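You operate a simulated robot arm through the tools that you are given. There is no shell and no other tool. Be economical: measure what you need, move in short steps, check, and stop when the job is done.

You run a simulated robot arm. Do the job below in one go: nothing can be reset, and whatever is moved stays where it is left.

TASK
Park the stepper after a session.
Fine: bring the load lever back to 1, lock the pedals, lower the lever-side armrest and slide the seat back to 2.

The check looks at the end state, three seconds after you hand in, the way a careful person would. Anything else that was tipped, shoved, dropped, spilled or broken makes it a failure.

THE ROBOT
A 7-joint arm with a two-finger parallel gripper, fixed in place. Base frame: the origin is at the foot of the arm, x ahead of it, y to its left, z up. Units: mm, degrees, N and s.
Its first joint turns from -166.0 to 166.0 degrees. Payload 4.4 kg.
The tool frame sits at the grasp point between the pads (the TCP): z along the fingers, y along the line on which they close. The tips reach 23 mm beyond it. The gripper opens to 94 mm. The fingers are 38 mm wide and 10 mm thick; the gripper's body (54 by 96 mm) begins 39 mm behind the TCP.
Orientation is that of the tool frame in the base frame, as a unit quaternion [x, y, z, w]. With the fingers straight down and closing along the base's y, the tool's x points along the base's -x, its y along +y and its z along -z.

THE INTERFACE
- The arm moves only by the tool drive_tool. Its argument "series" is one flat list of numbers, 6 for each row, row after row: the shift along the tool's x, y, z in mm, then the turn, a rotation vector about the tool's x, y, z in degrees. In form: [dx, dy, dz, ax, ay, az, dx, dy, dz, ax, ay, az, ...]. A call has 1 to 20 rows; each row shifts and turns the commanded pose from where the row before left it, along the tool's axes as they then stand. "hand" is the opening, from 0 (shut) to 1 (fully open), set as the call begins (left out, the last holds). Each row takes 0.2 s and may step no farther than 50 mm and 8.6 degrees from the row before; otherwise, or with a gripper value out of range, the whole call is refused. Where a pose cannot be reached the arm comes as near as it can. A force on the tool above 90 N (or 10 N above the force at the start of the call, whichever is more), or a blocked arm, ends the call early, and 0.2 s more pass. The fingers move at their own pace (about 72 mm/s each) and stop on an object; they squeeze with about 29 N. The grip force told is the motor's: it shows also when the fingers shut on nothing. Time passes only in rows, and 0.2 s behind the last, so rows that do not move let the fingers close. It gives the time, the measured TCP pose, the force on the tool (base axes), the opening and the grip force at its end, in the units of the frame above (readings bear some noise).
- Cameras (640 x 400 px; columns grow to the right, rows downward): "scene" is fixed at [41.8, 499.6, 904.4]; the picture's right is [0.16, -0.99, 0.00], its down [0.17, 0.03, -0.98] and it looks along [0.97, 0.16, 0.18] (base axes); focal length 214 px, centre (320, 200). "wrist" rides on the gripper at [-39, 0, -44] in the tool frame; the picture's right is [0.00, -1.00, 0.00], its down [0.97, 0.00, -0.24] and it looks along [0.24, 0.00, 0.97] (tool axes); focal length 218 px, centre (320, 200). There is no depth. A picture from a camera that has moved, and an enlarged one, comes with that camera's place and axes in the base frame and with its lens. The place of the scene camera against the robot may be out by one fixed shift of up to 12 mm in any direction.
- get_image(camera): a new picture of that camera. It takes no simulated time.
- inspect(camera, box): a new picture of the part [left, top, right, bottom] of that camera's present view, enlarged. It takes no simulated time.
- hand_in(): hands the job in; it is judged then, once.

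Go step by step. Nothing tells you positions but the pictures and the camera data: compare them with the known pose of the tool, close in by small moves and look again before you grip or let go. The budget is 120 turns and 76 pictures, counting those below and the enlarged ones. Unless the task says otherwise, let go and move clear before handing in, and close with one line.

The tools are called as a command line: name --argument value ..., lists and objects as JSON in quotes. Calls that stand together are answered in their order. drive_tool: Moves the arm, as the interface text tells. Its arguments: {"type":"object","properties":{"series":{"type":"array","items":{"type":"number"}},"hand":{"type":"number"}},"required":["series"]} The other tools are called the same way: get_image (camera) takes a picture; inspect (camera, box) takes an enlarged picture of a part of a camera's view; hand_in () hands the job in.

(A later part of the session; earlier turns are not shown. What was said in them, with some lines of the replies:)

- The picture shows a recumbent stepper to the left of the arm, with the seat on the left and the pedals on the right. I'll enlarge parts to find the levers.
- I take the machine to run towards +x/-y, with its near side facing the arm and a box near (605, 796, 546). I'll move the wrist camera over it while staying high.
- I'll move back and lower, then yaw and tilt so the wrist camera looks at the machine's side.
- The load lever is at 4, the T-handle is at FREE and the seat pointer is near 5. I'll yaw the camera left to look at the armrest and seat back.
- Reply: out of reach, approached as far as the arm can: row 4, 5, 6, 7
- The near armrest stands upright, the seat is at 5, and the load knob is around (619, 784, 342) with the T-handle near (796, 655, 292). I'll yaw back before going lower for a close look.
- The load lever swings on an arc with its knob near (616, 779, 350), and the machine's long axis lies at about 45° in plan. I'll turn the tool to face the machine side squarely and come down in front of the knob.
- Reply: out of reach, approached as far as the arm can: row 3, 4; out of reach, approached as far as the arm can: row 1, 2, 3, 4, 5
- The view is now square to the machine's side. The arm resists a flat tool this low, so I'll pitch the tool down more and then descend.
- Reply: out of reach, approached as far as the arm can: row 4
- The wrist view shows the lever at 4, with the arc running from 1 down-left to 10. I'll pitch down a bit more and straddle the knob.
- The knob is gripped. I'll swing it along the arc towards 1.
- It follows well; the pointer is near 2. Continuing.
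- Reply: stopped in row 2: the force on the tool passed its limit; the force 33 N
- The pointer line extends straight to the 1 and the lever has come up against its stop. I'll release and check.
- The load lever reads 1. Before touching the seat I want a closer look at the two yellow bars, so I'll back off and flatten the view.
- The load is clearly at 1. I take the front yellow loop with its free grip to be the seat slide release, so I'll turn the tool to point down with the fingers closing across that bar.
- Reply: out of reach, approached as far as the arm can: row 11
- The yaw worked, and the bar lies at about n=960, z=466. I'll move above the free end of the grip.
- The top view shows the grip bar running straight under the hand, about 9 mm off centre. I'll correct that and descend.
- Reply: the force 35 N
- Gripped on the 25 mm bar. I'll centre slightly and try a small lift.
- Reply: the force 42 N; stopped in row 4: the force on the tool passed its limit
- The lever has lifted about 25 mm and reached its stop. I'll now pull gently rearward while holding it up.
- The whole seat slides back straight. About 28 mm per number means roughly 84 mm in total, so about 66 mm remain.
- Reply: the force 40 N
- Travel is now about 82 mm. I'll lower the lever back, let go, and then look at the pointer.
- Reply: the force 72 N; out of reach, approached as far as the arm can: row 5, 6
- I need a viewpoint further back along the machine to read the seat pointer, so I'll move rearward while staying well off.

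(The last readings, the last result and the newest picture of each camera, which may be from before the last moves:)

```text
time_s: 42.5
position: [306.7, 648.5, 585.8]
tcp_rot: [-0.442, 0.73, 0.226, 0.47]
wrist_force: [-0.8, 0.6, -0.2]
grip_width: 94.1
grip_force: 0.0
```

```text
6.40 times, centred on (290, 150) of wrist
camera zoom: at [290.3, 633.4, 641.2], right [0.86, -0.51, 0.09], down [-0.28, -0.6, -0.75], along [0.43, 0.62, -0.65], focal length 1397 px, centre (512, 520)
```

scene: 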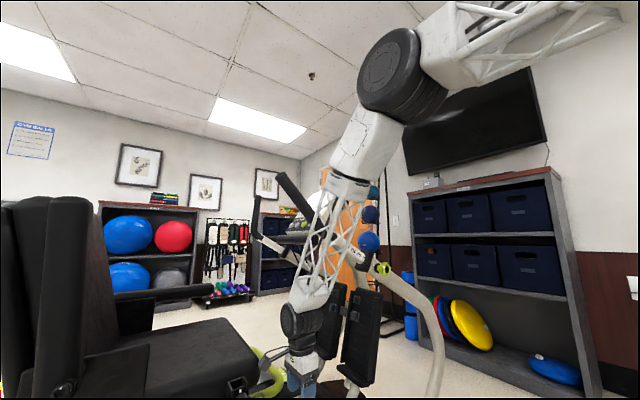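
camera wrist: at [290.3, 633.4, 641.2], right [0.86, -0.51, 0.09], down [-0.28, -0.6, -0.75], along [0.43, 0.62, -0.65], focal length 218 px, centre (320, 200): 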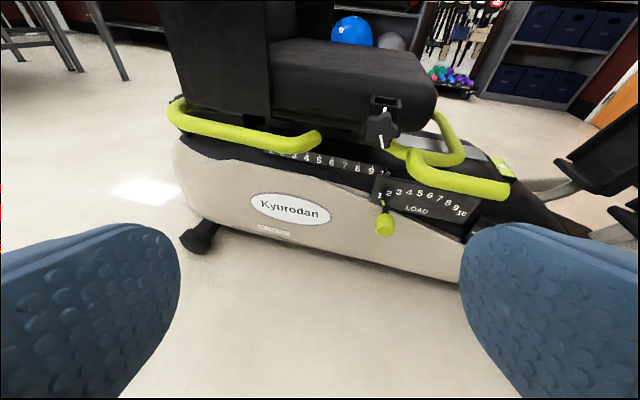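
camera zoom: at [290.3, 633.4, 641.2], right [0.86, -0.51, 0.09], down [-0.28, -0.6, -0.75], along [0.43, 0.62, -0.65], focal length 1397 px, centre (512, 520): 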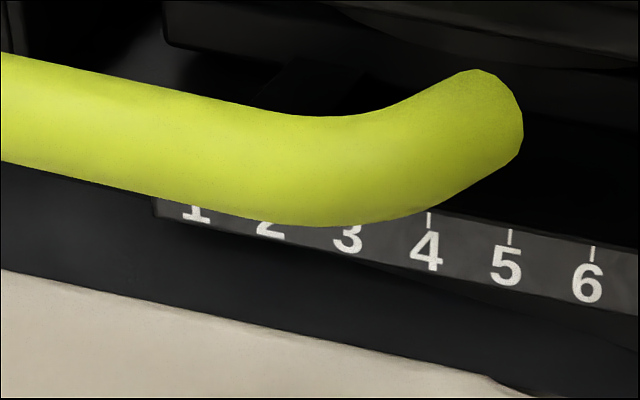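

drive_tool --series '[35, 3.5, 18, 0, 0, 0, 35, 3.5, 18, 0, 0, 0, 35, 3.5, 18, 0, 0, 0, 35, 3.5, 18, 0, 0, 0]'

inspect --camera "wrist" --box '[200, 40, 360, 140]'

```text
time_s: 43.5
position: [290.3, 659.5, 429.5]
tcp_rot: [-0.441, 0.73, 0.226, 0.471]
wrist_force: [-0.4, 0.7, -0.2]
grip_width: 94.1
grip_force: 0.1
out of reach, approached as far as the arm can: row 1, 2, 3
```

```text
4.00 times, centred on (280, 90) of wrist
camera zoom: at [274.5, 642.8, 485.0], right [0.86, -0.51, 0.08], down [-0.28, -0.6, -0.75], along [0.43, 0.62, -0.65], focal length 873 px, centre (480, 640)
```

zoom: 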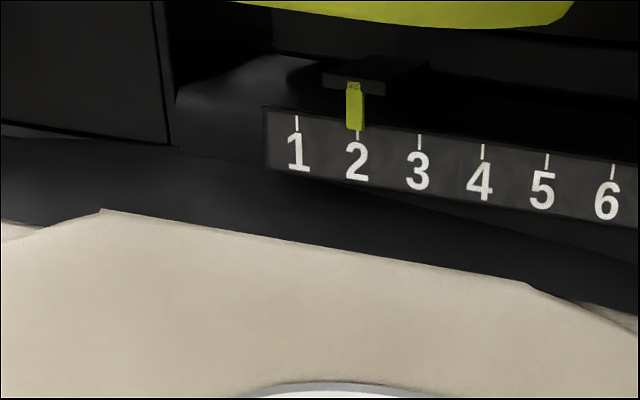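

The seat pointer sits right on 2. Next is the T-handle, so I'll back off upward, re-aim at about heading 30° and pitch -50°, and travel forward along the machine.

drive_tool --series '[-22.4, -35, -15.6, 0, 0, 0, -22.4, -35, -15.6, 0, 0, 0, -22.4, -35, -15.6, 0, 0, 0, -22.4, -35, -15.6, 0, 0, 0, -22.4, -35, -15.6, 0, 0, 0, 0, 0, 0, 6, 0.6, 3, 0, 0, 0, 6, 0.6, 3, 0, 0, 0, 6, 0.6, 3, 0, 0, 0, 6, 0.6, 3, 0, 0, 0, 0, 8, 0, 0, 0, 0, 0, 8, 0, 0, 0, 0, 0, 8, 0]' --hand 0

```text
time_s: 46.1
position: [315.0, 624.3, 595.1]
tcp_rot: [-0.28, 0.901, 0.054, 0.328]
wrist_force: [0.6, 0.6, -0.4]
grip_width: 0.0
grip_force: 29.5
out of reach, approached as far as the arm can: row 1, 2, 3, 4, 5
```

drive_tool --series '[-14.4, -36.6, 21.1, 0, 0, 0, -14.4, -36.6, 21.1, 0, 0, 0, -14.4, -36.6, 21.1, 0, 0, 0, -14.4, -36.6, 21.1, 0, 0, 0, -14.4, -36.6, 21.1, 0, 0, 0, -14.4, -36.6, 21.1, 0, 0, 0, -14.4, -36.6, 21.1, 0, 0, 0, -14.4, -36.6, 21.1, 0, 0, 0]'

get_image --camera "wrist"

```text
time_s: 47.9
position: [641.1, 481.9, 559.7]
tcp_rot: [-0.281, 0.9, 0.056, 0.329]
wrist_force: [0.0, 0.6, -0.4]
grip_width: 0.1
grip_force: 28.8
```

```text
31 pictures are left
camera wrist: at [639.8, 487.0, 619.6], right [0.54, -0.84, 0.08], down [-0.74, -0.52, -0.42], along [0.39, 0.16, -0.9], focal length 218 px, centre (320, 200)
```

wrist: 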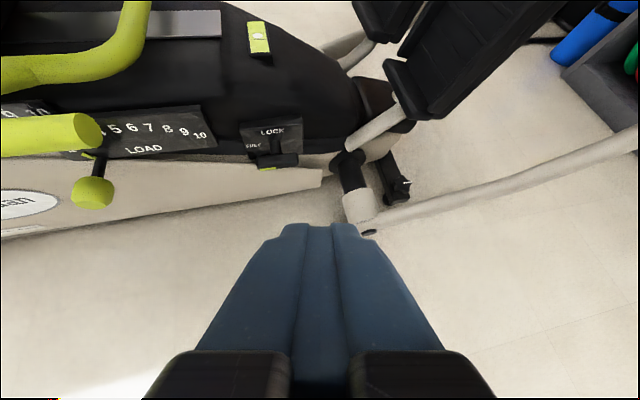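

inspect --camera "wrist" --box '[220, 100, 420, 225]'

```text
3.20 times, centred on (320, 162) of wrist
camera zoom: at [639.8, 487.0, 619.6], right [0.54, -0.84, 0.08], down [-0.74, -0.52, -0.42], along [0.39, 0.16, -0.9], focal length 698 px, centre (320, 320)
```

zoom: 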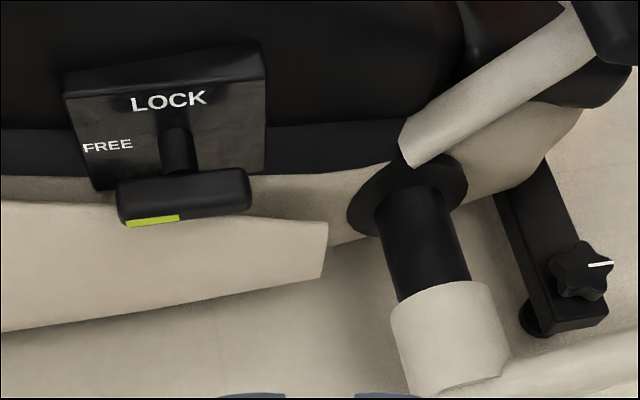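

The T-bar is centred near (806, 655, 280), about 75 mm long, with its green end at FREE on the left. I'll bring the closed fingertips above its right end.

drive_tool --series '[0, 0, 0, 0, 8, 0, -12, 7.6, 42.7, 0, 0, 0, -12, 7.6, 42.7, 0, 0, 0, -12, 7.6, 42.7, 0, 0, 0, -12, 7.6, 42.7, 0, 0, 0, -12, 7.6, 42.7, 0, 0, 0, -12, 7.6, 32.7, 0, 0, 0]'

get_image --camera "wrist"

```text
time_s: 49.5
position: [782.8, 610.4, 381.1]
tcp_rot: [-0.283, 0.921, 0.036, 0.265]
wrist_force: [-0.9, 0.5, 0.4]
grip_width: 0.2
grip_force: 28.9
```

```text
29 pictures are left
camera wrist: at [787.8, 620.0, 440.2], right [0.54, -0.84, 0.08], down [-0.79, -0.54, -0.29], along [0.29, 0.09, -0.95], focal length 218 px, centre (320, 200)
```

wrist: 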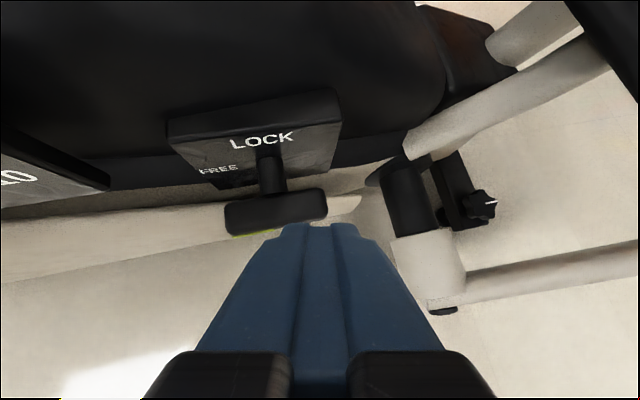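

drive_tool --series '[-7, 3.4, 30, 0, 0, 0, -7, 3.4, 30, 0, 0, 0]'

get_image --camera "wrist"

```text
time_s: 50.1
position: [817.4, 636.6, 337.8]
tcp_rot: [-0.283, 0.921, 0.037, 0.267]
wrist_force: [0.2, 0.4, 0.5]
grip_width: 0.0
grip_force: 28.8
```

```text
28 pictures are left
camera wrist: at [822.6, 645.8, 396.0], right [0.54, -0.84, 0.08], down [-0.79, -0.54, -0.29], along [0.29, 0.09, -0.95], focal length 218 px, centre (320, 200)
```

wrist: 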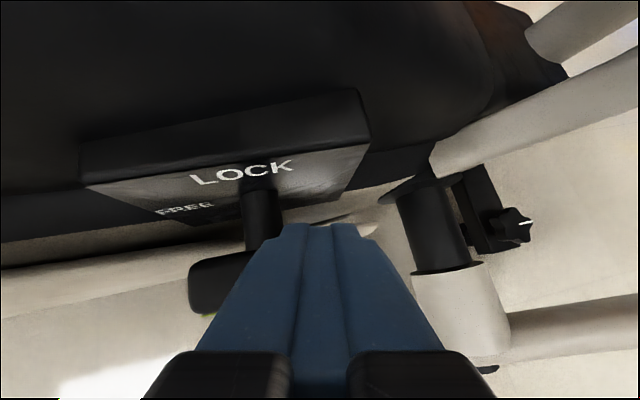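

Fingertips are over the right end of the T-bar. I'll press down in small steps.

drive_tool --series '[5.1, 0.4, 6.3, 0, 0, 0, 5.1, 0.4, 6.3, 0, 0, 0, 5.1, 0.4, 6.3, 0, 0, 0, 5.1, 0.4, 6.3, 0, 0, 0, 5.1, 0.4, 6.3, 0, 0, 0]'

get_image --camera "wrist"

```text
time_s: 51.3
position: [815.4, 629.9, 298.9]
tcp_rot: [-0.281, 0.921, 0.035, 0.267]
wrist_force: [29.3, -27.6, 20.3]
grip_width: 0.0
grip_force: 28.7
```

```text
27 pictures are left
camera wrist: at [820.2, 639.9, 357.7], right [0.54, -0.84, 0.08], down [-0.79, -0.54, -0.29], along [0.29, 0.09, -0.95], focal length 218 px, centre (320, 200)
```

wrist: 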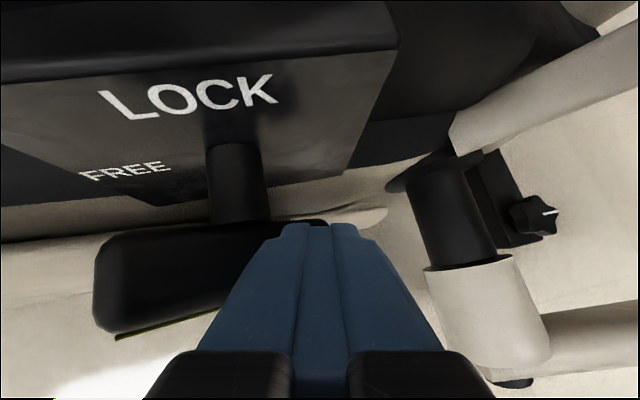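

The bar is starting to turn, its left end rising. Continuing down and slightly left.

drive_tool --series '[4.3, 2.6, 6.5, 0, 0, 0, 4.3, 2.6, 6.5, 0, 0, 0]'

get_image --camera "wrist"

```text
time_s: 51.9
position: [814.1, 630.7, 286.3]
tcp_rot: [-0.281, 0.921, 0.034, 0.267]
wrist_force: [6.8, -15.4, 6.2]
grip_width: 0.1
grip_force: 29.2
stopped in row 2: the force on the tool passed its limit (the readings are from after the stop); the commanded pose is now the measured one
```

```text
26 pictures are left
camera wrist: at [818.3, 641.1, 344.5], right [0.54, -0.84, 0.09], down [-0.79, -0.54, -0.29], along [0.29, 0.09, -0.95], focal length 218 px, centre (320, 200)
```

wrist: 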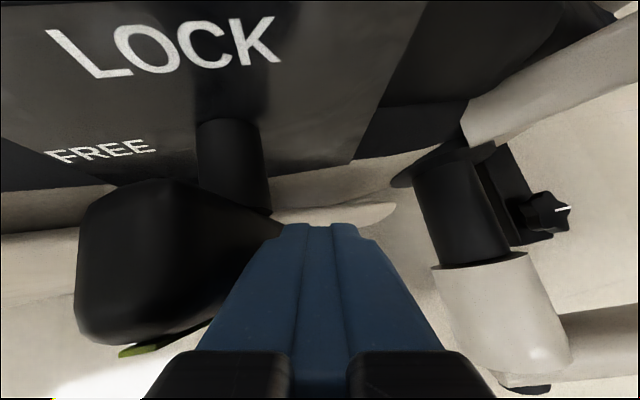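

drive_tool --series '[3.1, 4.3, 3.6, 0, 0, 0, 3.1, 4.3, 3.6, 0, 0, 0, 3.1, 4.3, 3.6, 0, 0, 0, 3.1, 4.3, 3.6, 0, 0, 0]'

get_image --camera "wrist"

```text
time_s: 52.4
position: [815.5, 632.2, 283.8]
tcp_rot: [-0.279, 0.922, 0.033, 0.266]
wrist_force: [6.7, -15.2, 5.1]
grip_width: 0.0
grip_force: 29.1
stopped in row 2: the force on the tool passed its limit (the readings are from after the stop); the commanded pose is now the measured one
```

```text
25 pictures are left
camera wrist: at [819.8, 641.5, 342.3], right [0.53, -0.84, 0.09], down [-0.79, -0.53, -0.29], along [0.29, 0.08, -0.95], focal length 218 px, centre (320, 200)
```

wrist: 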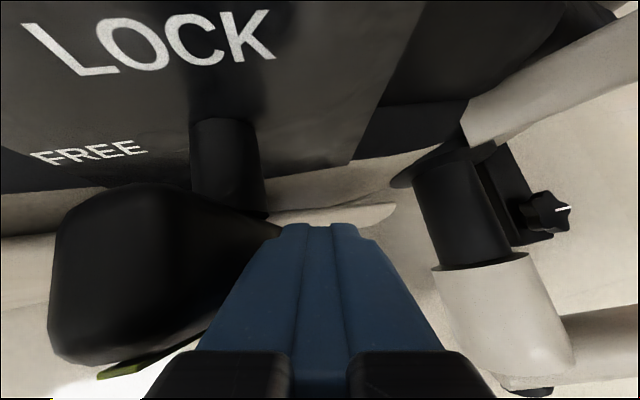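

A force limit stopped it with the bar about 40° round; the fingertip may be catching the housing lip. I'll ease outward 10 mm and continue the push.

drive_tool --series '[4.2, -1, -2.4, 0, 0, 0, 4.2, -1, -2.4, 0, 0, 0, 2.5, 2.2, 4, 0, 0, 0, 2.5, 2.2, 4, 0, 0, 0, 2.5, 2.2, 4, 0, 0, 0]'

get_image --camera "wrist"

```text
time_s: 53.6
position: [809.2, 625.9, 273.7]
tcp_rot: [-0.276, 0.922, 0.031, 0.269]
wrist_force: [10.2, -16.3, 4.6]
grip_width: 0.1
grip_force: 29.0
stopped in row 5: the force on the tool passed its limit (the readings are from after the stop); the commanded pose is now the measured one
```

```text
24 pictures are left
camera wrist: at [814.5, 636.1, 332.2], right [0.53, -0.84, 0.09], down [-0.8, -0.53, -0.29], along [0.29, 0.08, -0.95], focal length 218 px, centre (320, 200)
```

wrist: 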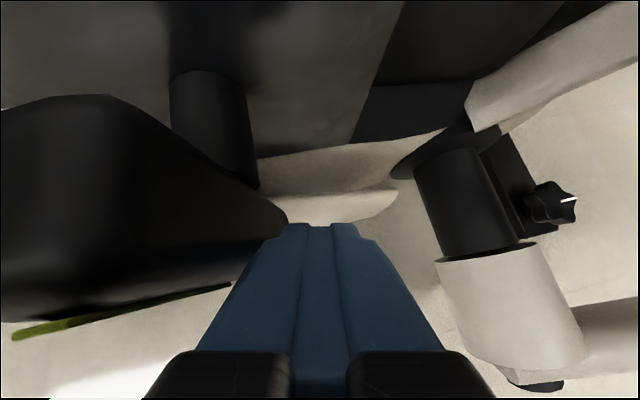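

It's turning further. I'll retreat to see how far it got.

drive_tool --series '[0, -4, -5, 0, 0, 0, 0, -4, -30, 0, 0, 0, 5, 0, -40, 0, 0, 0, 5, 0, -40, 0, 0, 0]'

inspect --camera "wrist" --box '[200, 100, 440, 250]'

```text
time_s: 54.6
position: [751.0, 590.5, 367.0]
tcp_rot: [-0.278, 0.922, 0.033, 0.268]
wrist_force: [-0.2, 0.6, -1.0]
grip_width: 0.3
grip_force: 29.3
```

```text
2.67 times, centred on (320, 175) of wrist
camera zoom: at [756.2, 600.9, 425.7], right [0.53, -0.84, 0.09], down [-0.8, -0.53, -0.29], along [0.29, 0.08, -0.95], focal length 582 px, centre (320, 267)
```

zoom: 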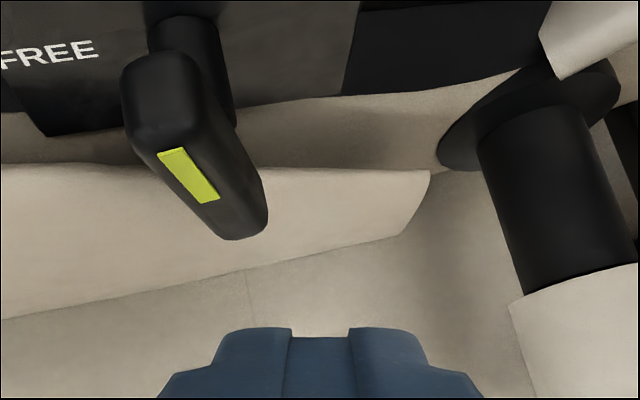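

The bar is about 60° round and holds there. I'll open the gripper, square it up, straddle the bar and let the closing pads bring it upright.

drive_tool --series '[0, 0, 0, -2.5, -0.4, -4.3, 0, 0, 0, -2.5, -0.4, -4.3, 0, 0, 0, -4.3, 0, 2.6, 0, 0, 0, 0, -8, 0, 0, 0, 0, 0, 0, 0]' --hand 1

get_image --camera "wrist"

```text
time_s: 55.8
position: [750.3, 591.3, 365.9]
tcp_rot: [-0.338, 0.88, 0.119, 0.313]
wrist_force: [1.1, 0.2, -1.3]
grip_width: 94.1
grip_force: 0.0
```

```text
22 pictures are left
camera wrist: at [751.6, 593.1, 426.8], right [0.67, -0.74, 0.0], down [-0.67, -0.61, -0.42], along [0.32, 0.28, -0.91], focal length 218 px, centre (320, 200)
```

wrist: 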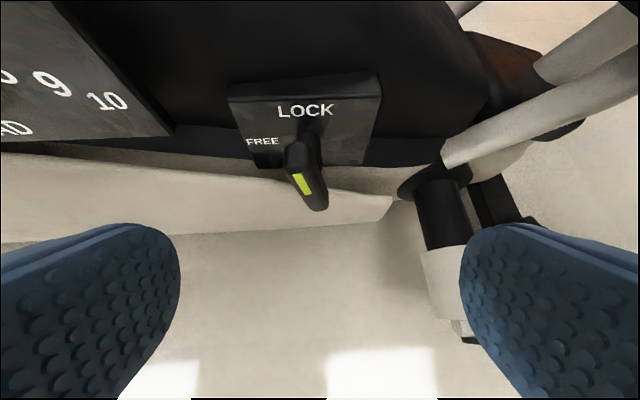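

drive_tool --series '[-3.2, 2.2, 27.7, 0, 0, 0, -3.2, 2.2, 27.7, 0, 0, 0, -3.2, 2.2, 27.7, 0, 0, 0]' --hand 0.75

get_image --camera "wrist"

```text
time_s: 56.6
position: [791.7, 636.3, 308.2]
tcp_rot: [-0.337, 0.881, 0.118, 0.311]
wrist_force: [0.5, -1.5, -0.7]
grip_width: 70.5
grip_force: 0.0
```

```text
21 pictures are left
camera wrist: at [792.3, 638.0, 368.2], right [0.67, -0.74, 0.0], down [-0.67, -0.61, -0.42], along [0.32, 0.28, -0.91], focal length 218 px, centre (320, 200)
```

wrist: 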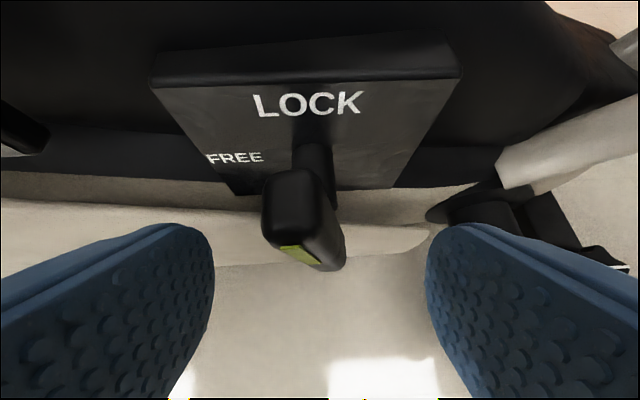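

drive_tool --series '[-3.2, 4, 25, 0, 0, 0]'

drive_tool --series '[0, 0, 0, 0, 0, 0, 0, 0, 0, 0, 0, 0, 0, 0, 0, 0, 0, 0, 0, 0, 0, 0, 0, 0]' --hand 0

get_image --camera "wrist"

```text
time_s: 57.0
position: [802.6, 651.7, 290.8]
tcp_rot: [-0.339, 0.88, 0.118, 0.311]
wrist_force: [0.3, 0.1, 0.4]
grip_width: 70.4
grip_force: 0.1
```

```text
time_s: 58.0
position: [803.7, 649.8, 290.7]
tcp_rot: [-0.337, 0.88, 0.118, 0.312]
wrist_force: [35.1, -30.3, -9.0]
grip_width: 21.2
grip_force: 45.0
```

```text
20 pictures are left
camera wrist: at [804.2, 651.3, 351.1], right [0.67, -0.74, 0.0], down [-0.67, -0.61, -0.42], along [0.32, 0.28, -0.91], focal length 218 px, centre (320, 200)
```

wrist: 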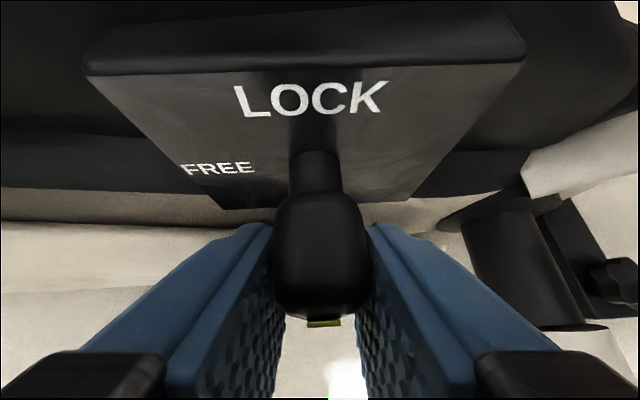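

The pads brought the bar upright (21 mm, its own thickness). I'll release, back off and check.

drive_tool --series '[0, 0, 0, 0, 0, 0, 0, 0, 0, 0, 0, 0, 0, 0, -30, 0, 0, 0, 0, 0, -40, 0, 0, 0, 0, 0, -40, 0, 0, 0]' --hand 0.75

inspect --camera "wrist" --box '[200, 80, 440, 230]'

```text
time_s: 59.2
position: [749.6, 605.3, 377.1]
tcp_rot: [-0.339, 0.88, 0.118, 0.311]
wrist_force: [-0.6, -0.3, 0.0]
grip_width: 70.7
grip_force: 0.0
```

```text
2.67 times, centred on (320, 155) of wrist
camera zoom: at [750.9, 607.0, 437.1], right [0.67, -0.74, 0.0], down [-0.67, -0.61, -0.42], along [0.32, 0.28, -0.91], focal length 582 px, centre (320, 320)
```

zoom: 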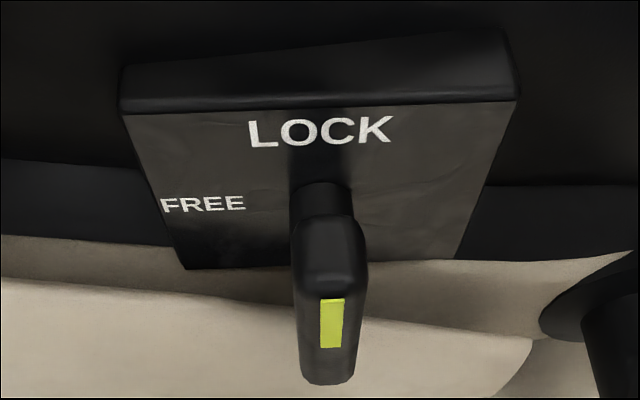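

The handle is upright at LOCK. Now the near armrest: I'll retreat up and back, flatten the tool and go towards the seat back to look.

drive_tool --series '[-7.6, 17.7, -42.1, 0, 0, 0, -7.6, 17.7, -42.1, 0, 0, 0, -7.6, 17.7, -42.1, 0, 0, 0, -7.6, 17.7, -42.1, 0, 0, 0, -7.6, 17.7, -42.1, 0, 0, 0, -7.6, 17.7, -42.1, 0, 0, 0, -7.6, 17.7, -42.1, 0, 0, 0, -7.6, 17.7, -42.1, 0, 0, 0, -7.6, 17.7, -42.1, 0, 0, 0, -7.6, 17.7, -42.1, 0, 0, 0, 0, 0, 0, 0, -8, 0, 0, 0, 0, 0, -8, 0, 0, 0, 0, 0, -8, 0]' --hand 0

```text
time_s: 62.0
position: [478.7, 599.8, 750.4]
tcp_rot: [-0.306, 0.796, 0.186, 0.488]
wrist_force: [0.7, 1.1, 0.8]
grip_width: 0.0
grip_force: 28.8
```

drive_tool --series '[-3, 32.7, -31, 0, 0, 0, -3, 32.7, -31, 0, 0, 0, -3, 32.7, -31, 0, 0, 0, -3, 32.7, -31, 0, 0, 0, -3, 32.7, -31, 0, 0, 0, -3, 32.7, -31, 0, 0, 0, 0, 0, 0, -6.2, 0, -3.2, 0, 0, 0, -6.2, 0, -3.2, 0, 0, 0, -6.2, 0, -3.2, 0, 0, 0, 0, -8, 0]'

get_image --camera "wrist"

```text
time_s: 64.2
position: [233.9, 624.0, 807.5]
tcp_rot: [-0.435, 0.709, 0.281, 0.478]
wrist_force: [-0.2, 0.1, 0.6]
grip_width: 0.1
grip_force: 29.6
```

```text
18 pictures are left
camera wrist: at [219.9, 601.7, 861.3], right [0.89, -0.46, 0.02], down [-0.26, -0.53, -0.8], along [0.38, 0.71, -0.6], focal length 218 px, centre (320, 200)
```

wrist: 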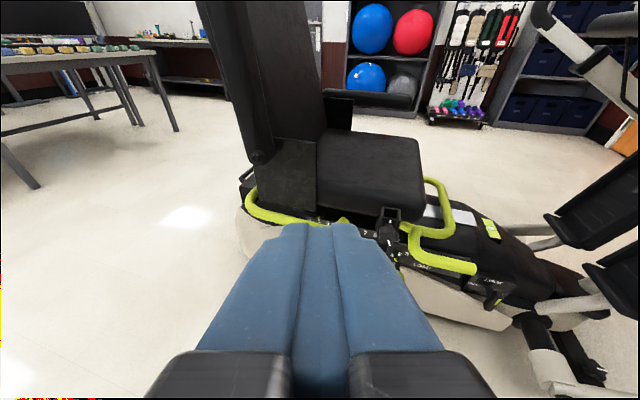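

inspect --camera "wrist" --box '[160, 0, 400, 190]'

```text
2.11 times, centred on (280, 95) of wrist
camera zoom: at [219.9, 601.7, 861.3], right [0.89, -0.46, 0.02], down [-0.26, -0.53, -0.8], along [0.38, 0.71, -0.6], focal length 460 px, centre (404, 421)
```

zoom: 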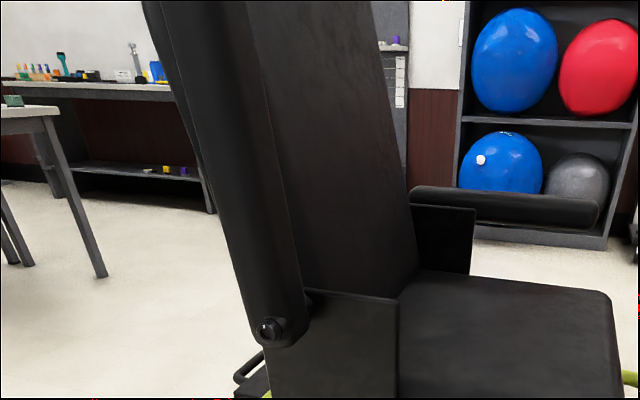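

The armrest tube stands beside the backrest, with its pivot at about (312, 1080, 637). I'll push it forward from behind with closed fingers, so first I move to a point behind and outside it.

drive_tool --series '[0, 0, 0, 0, -8, 0, 0, 0, 0, 0, -8, 0, -7.6, 25.8, 36, 0, 0, 0, -7.6, 25.8, 36, 0, 0, 0, -7.6, 25.8, 36, 0, 0, 0, -7.6, 25.8, 36, 0, 0, 0, -7.6, 25.8, 36, 0, 0, 0, -7.6, 25.8, 36, 0, 0, 0, -7.6, 25.8, 36, 0, 0, 0, -7.6, 25.8, 36, 0, 0, 0, -7.6, 25.8, 36, 0, 0, 0]'

get_image --camera "wrist"

```text
time_s: 66.6
position: [172.0, 1039.1, 899.4]
tcp_rot: [-0.38, 0.619, 0.357, 0.587]
wrist_force: [0.0, 0.5, -0.6]
grip_width: 0.0
grip_force: 29.2
```

```text
16 pictures are left
camera wrist: at [152.4, 1001.7, 941.8], right [0.89, -0.45, 0.0], down [-0.13, -0.26, -0.96], along [0.44, 0.85, -0.29], focal length 218 px, centre (320, 200)
```

wrist: 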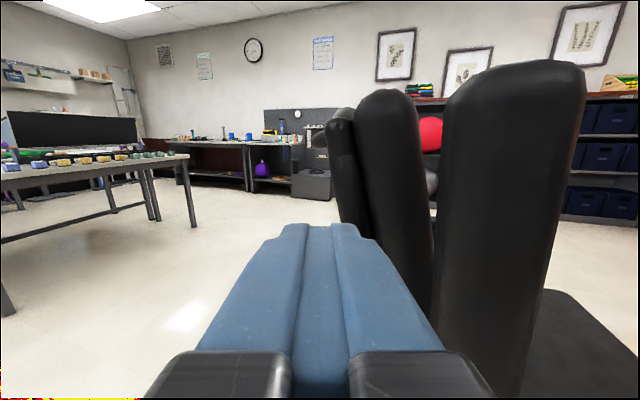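

inspect --camera "wrist" --box '[310, 40, 610, 240]'

inspect --camera "scene" --box '[0, 180, 200, 400]'

```text
2.00 times, centred on (460, 140) of wrist
camera zoom: at [152.4, 1001.7, 941.8], right [0.89, -0.45, 0.0], down [-0.13, -0.26, -0.96], along [0.44, 0.85, -0.29], focal length 436 px, centre (40, 320)
```

zoom: 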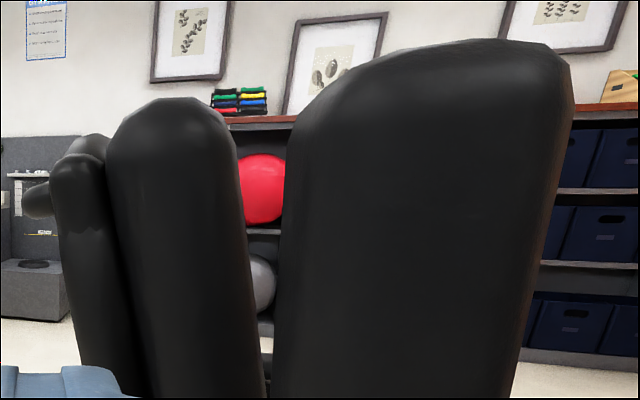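

```text
1.82 times, centred on (100, 290) of scene
camera zoom: at [41.8, 499.6, 904.4], right [0.16, -0.99, 0.0], down [0.17, 0.03, -0.98], along [0.97, 0.16, 0.18], focal length 390 px, centre (720, 36)
```

zoom: 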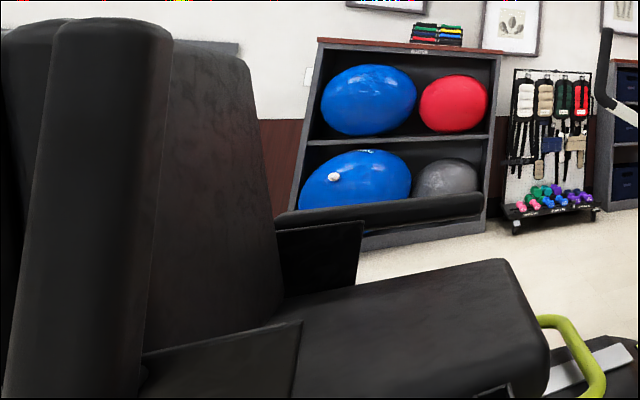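

The armrest tube is the nearest column, with its centre around n≈954, f≈-546 and its pivot near (302, 1049, 650); the backrest edge stands behind it with a gap. I'll slip the closed fingers just behind the tube.

drive_tool --series '[8.5, -10.5, 32.5, 0, 0, 0, 8.5, -10.5, 32.5, 0, 0, 0]'

get_image --camera "wrist"

```text
time_s: 67.2
position: [220.6, 1086.5, 880.4]
tcp_rot: [-0.381, 0.618, 0.358, 0.587]
wrist_force: [0.6, 0.2, -0.3]
grip_width: 0.1
grip_force: 29.2
```

```text
13 pictures are left
camera wrist: at [200.4, 1048.4, 922.3], right [0.89, -0.45, 0.0], down [-0.13, -0.26, -0.96], along [0.44, 0.85, -0.29], focal length 218 px, centre (320, 200)
```

wrist: 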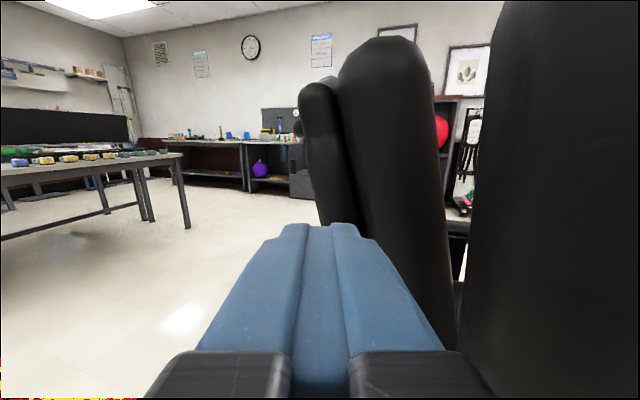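

The finger is behind the tube with about 25 mm clearance. I'll push forward along the armrest's arc.

drive_tool --series '[7.3, -13.3, -3.9, 0, 0, 0, 7.3, -13.3, -3.9, 0, 0, 0, -2.3, -17, -5.6, 0, 0, 0, -2.3, -17, -5.6, 0, 0, 0, -2.3, -17, -5.6, 0, 0, 0]'

get_image --camera "wrist"

```text
time_s: 68.4
position: [276.8, 1028.2, 875.1]
tcp_rot: [-0.381, 0.618, 0.358, 0.587]
wrist_force: [-7.8, 1.7, 7.3]
grip_width: 0.0
grip_force: 29.1
```

```text
12 pictures are left
camera wrist: at [257.1, 991.0, 916.9], right [0.89, -0.45, 0.0], down [-0.13, -0.26, -0.96], along [0.44, 0.85, -0.29], focal length 218 px, centre (320, 200)
```

wrist: 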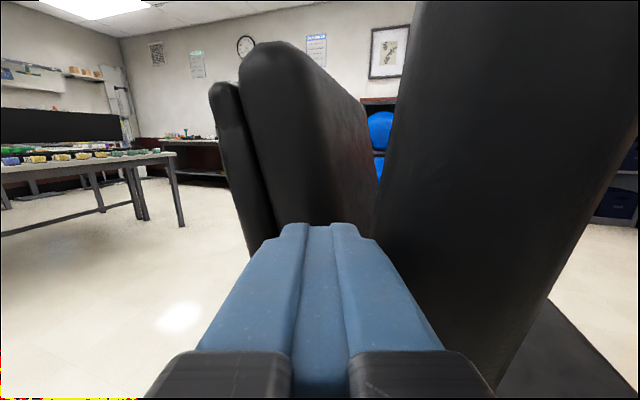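

The tube tilts forward with about 10 N. Continuing along the arc to roughly 55°.

drive_tool --series '[2.5, -18.3, -5.7, 0, 0, 0, 2.5, -18.3, -5.7, 0, 0, 0, 2.5, -18.3, -5.7, 0, 0, 0, 7.6, -17.2, -5.1, 0, 0, 0, 7.6, -17.2, -5.1, 0, 0, 0, 7.6, -17.2, -5.1, 0, 0, 0, 12, -14.9, -4.2, 0, 0, 0, 12, -14.9, -4.2, 0, 0, 0, 12, -14.9, -4.2, 0, 0, 0]'

get_image --camera "wrist"

```text
time_s: 70.4
position: [389.7, 914.5, 810.9]
tcp_rot: [-0.381, 0.618, 0.357, 0.587]
wrist_force: [-0.4, 0.6, -0.2]
grip_width: 0.0
grip_force: 29.3
```

```text
11 pictures are left
camera wrist: at [369.9, 878.1, 852.9], right [0.89, -0.45, 0.01], down [-0.13, -0.26, -0.96], along [0.44, 0.85, -0.29], focal length 218 px, centre (320, 200)
```

wrist: 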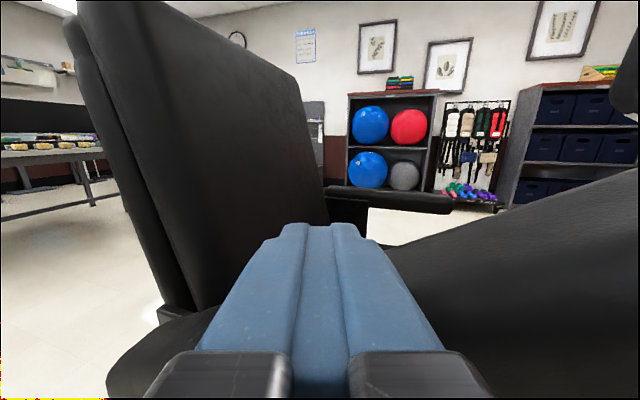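

drive_tool --series '[15.2, -11.5, -2.9, 0, 0, 0, 15.2, -11.5, -2.9, 0, 0, 0, 15.2, -11.5, -2.9, 0, 0, 0, 17.7, -8, -1.7, 0, 0, 0, 17.7, -8, -1.7, 0, 0, 0]'

get_image --camera "wrist"

```text
time_s: 71.6
position: [427.4, 876.5, 731.1]
tcp_rot: [-0.38, 0.619, 0.357, 0.587]
wrist_force: [-0.3, 0.8, 0.6]
grip_width: 0.0
grip_force: 29.4
```

```text
10 pictures are left
camera wrist: at [407.2, 839.9, 773.0], right [0.89, -0.45, 0.0], down [-0.13, -0.26, -0.96], along [0.44, 0.85, -0.29], focal length 218 px, centre (320, 200)
```

wrist: 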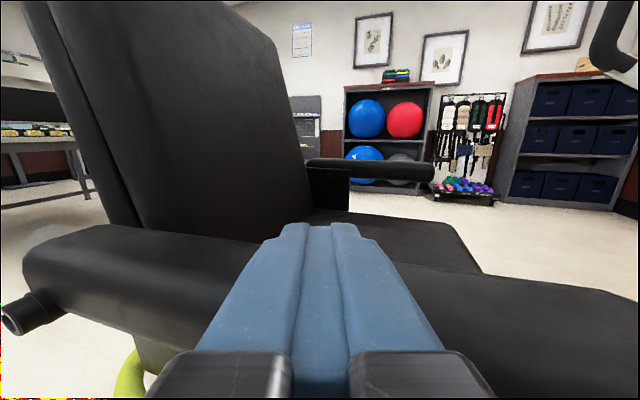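

The armrest has come down ahead of the finger and looks about level. I'll press down gently to confirm it's on its stop.

drive_tool --series '[8, -2, 0, 0, 0, 0, 8, -2, 0, 0, 0, 0, 8, 0, 0, 0, 0, 0]'

```text
time_s: 72.3
position: [432.2, 879.9, 721.5]
tcp_rot: [-0.378, 0.614, 0.361, 0.592]
wrist_force: [-0.9, -1.9, 10.0]
grip_width: 0.0
grip_force: 29.3
stopped in row 3: the force on the tool passed its limit (the readings are from after the stop); the commanded pose is now the measured one
```

It resists firmly, so it is on its stop. I'll lift off, back away and check everything.

drive_tool --series '[-20, 0, 0, 0, 0, 0, -40, 0, -10, 0, 0, 0, -30, 0, -40, 0, 0, 0, 0, 0, -48, 0, 0, 0, 0, 0, -48, 0, 0, 0, 0, 0, -48, 0, 0, 0, 0, 0, -48, 0, 0, 0]'

get_image --camera "wrist"

get_image --camera "scene"

```text
time_s: 74.0
position: [324.7, 667.4, 820.5]
tcp_rot: [-0.377, 0.614, 0.361, 0.592]
wrist_force: [-0.7, -0.3, -0.8]
grip_width: 0.0
grip_force: 28.9
```

```text
9 pictures are left
camera wrist: at [304.1, 629.2, 861.9], right [0.89, -0.45, 0.0], down [-0.12, -0.25, -0.96], along [0.44, 0.86, -0.28], focal length 218 px, centre (320, 200)
```

wrist: 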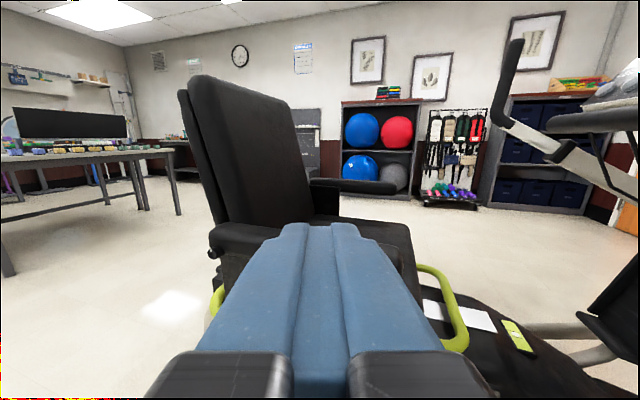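

```text
8 pictures are left
```

scene: 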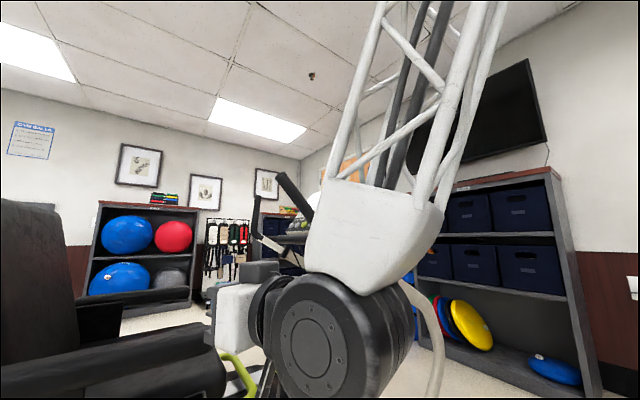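

The armrest is down beside the seat, matching the far one. One more overview to confirm the lever, lock and seat.

drive_tool --series '[0, 0, 0, 7, 0, 0.5, 0, 0, 0, 7, 0, 0.5, 0, 0, 0, 0, 8, 0, 0, 0, 0, 0, 8, 0, 0, 0, 0, 0, 8, 0, 0, 0, 0, 0, 0, 0]' --hand 1

get_image --camera "wrist"

```text
time_s: 75.3
position: [322.6, 666.3, 819.8]
tcp_rot: [-0.35, 0.774, 0.219, 0.48]
wrist_force: [-0.1, 0.2, -0.7]
grip_width: 94.1
grip_force: 0.0
```

```text
7 pictures are left
camera wrist: at [308.4, 650.0, 875.1], right [0.75, -0.66, 0.0], down [-0.43, -0.48, -0.76], along [0.5, 0.58, -0.64], focal length 218 px, centre (320, 200)
```

wrist: 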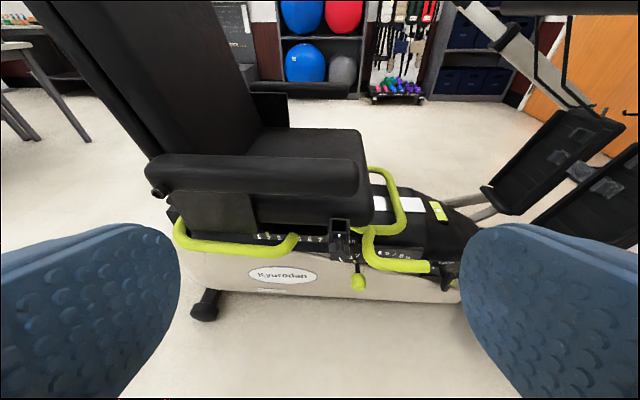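

inspect --camera "wrist" --box '[230, 200, 470, 310]'

```text
2.67 times, centred on (350, 255) of wrist
camera zoom: at [308.4, 650.0, 875.1], right [0.75, -0.66, 0.0], down [-0.43, -0.48, -0.76], along [0.5, 0.58, -0.64], focal length 582 px, centre (240, 53)
```

zoom: 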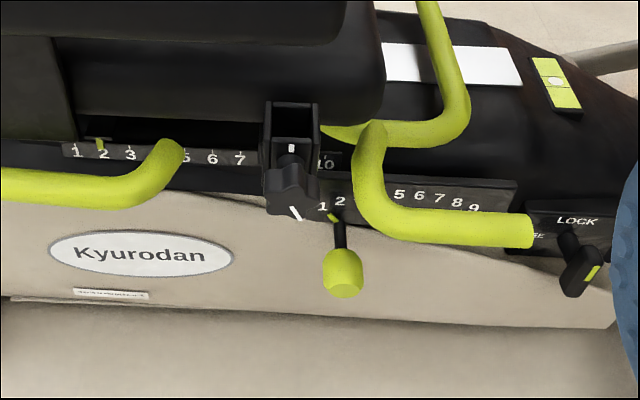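

The seat pointer is on 2, the load lever is at 1, the T-handle is at LOCK and the armrest is down, and the arm is clear of the machine. I'm handing in.

hand_in

```text
The job is handed in.
```

The stepper is parked: load lever at 1, pedals locked, lever-side armrest down, and seat back at 2.
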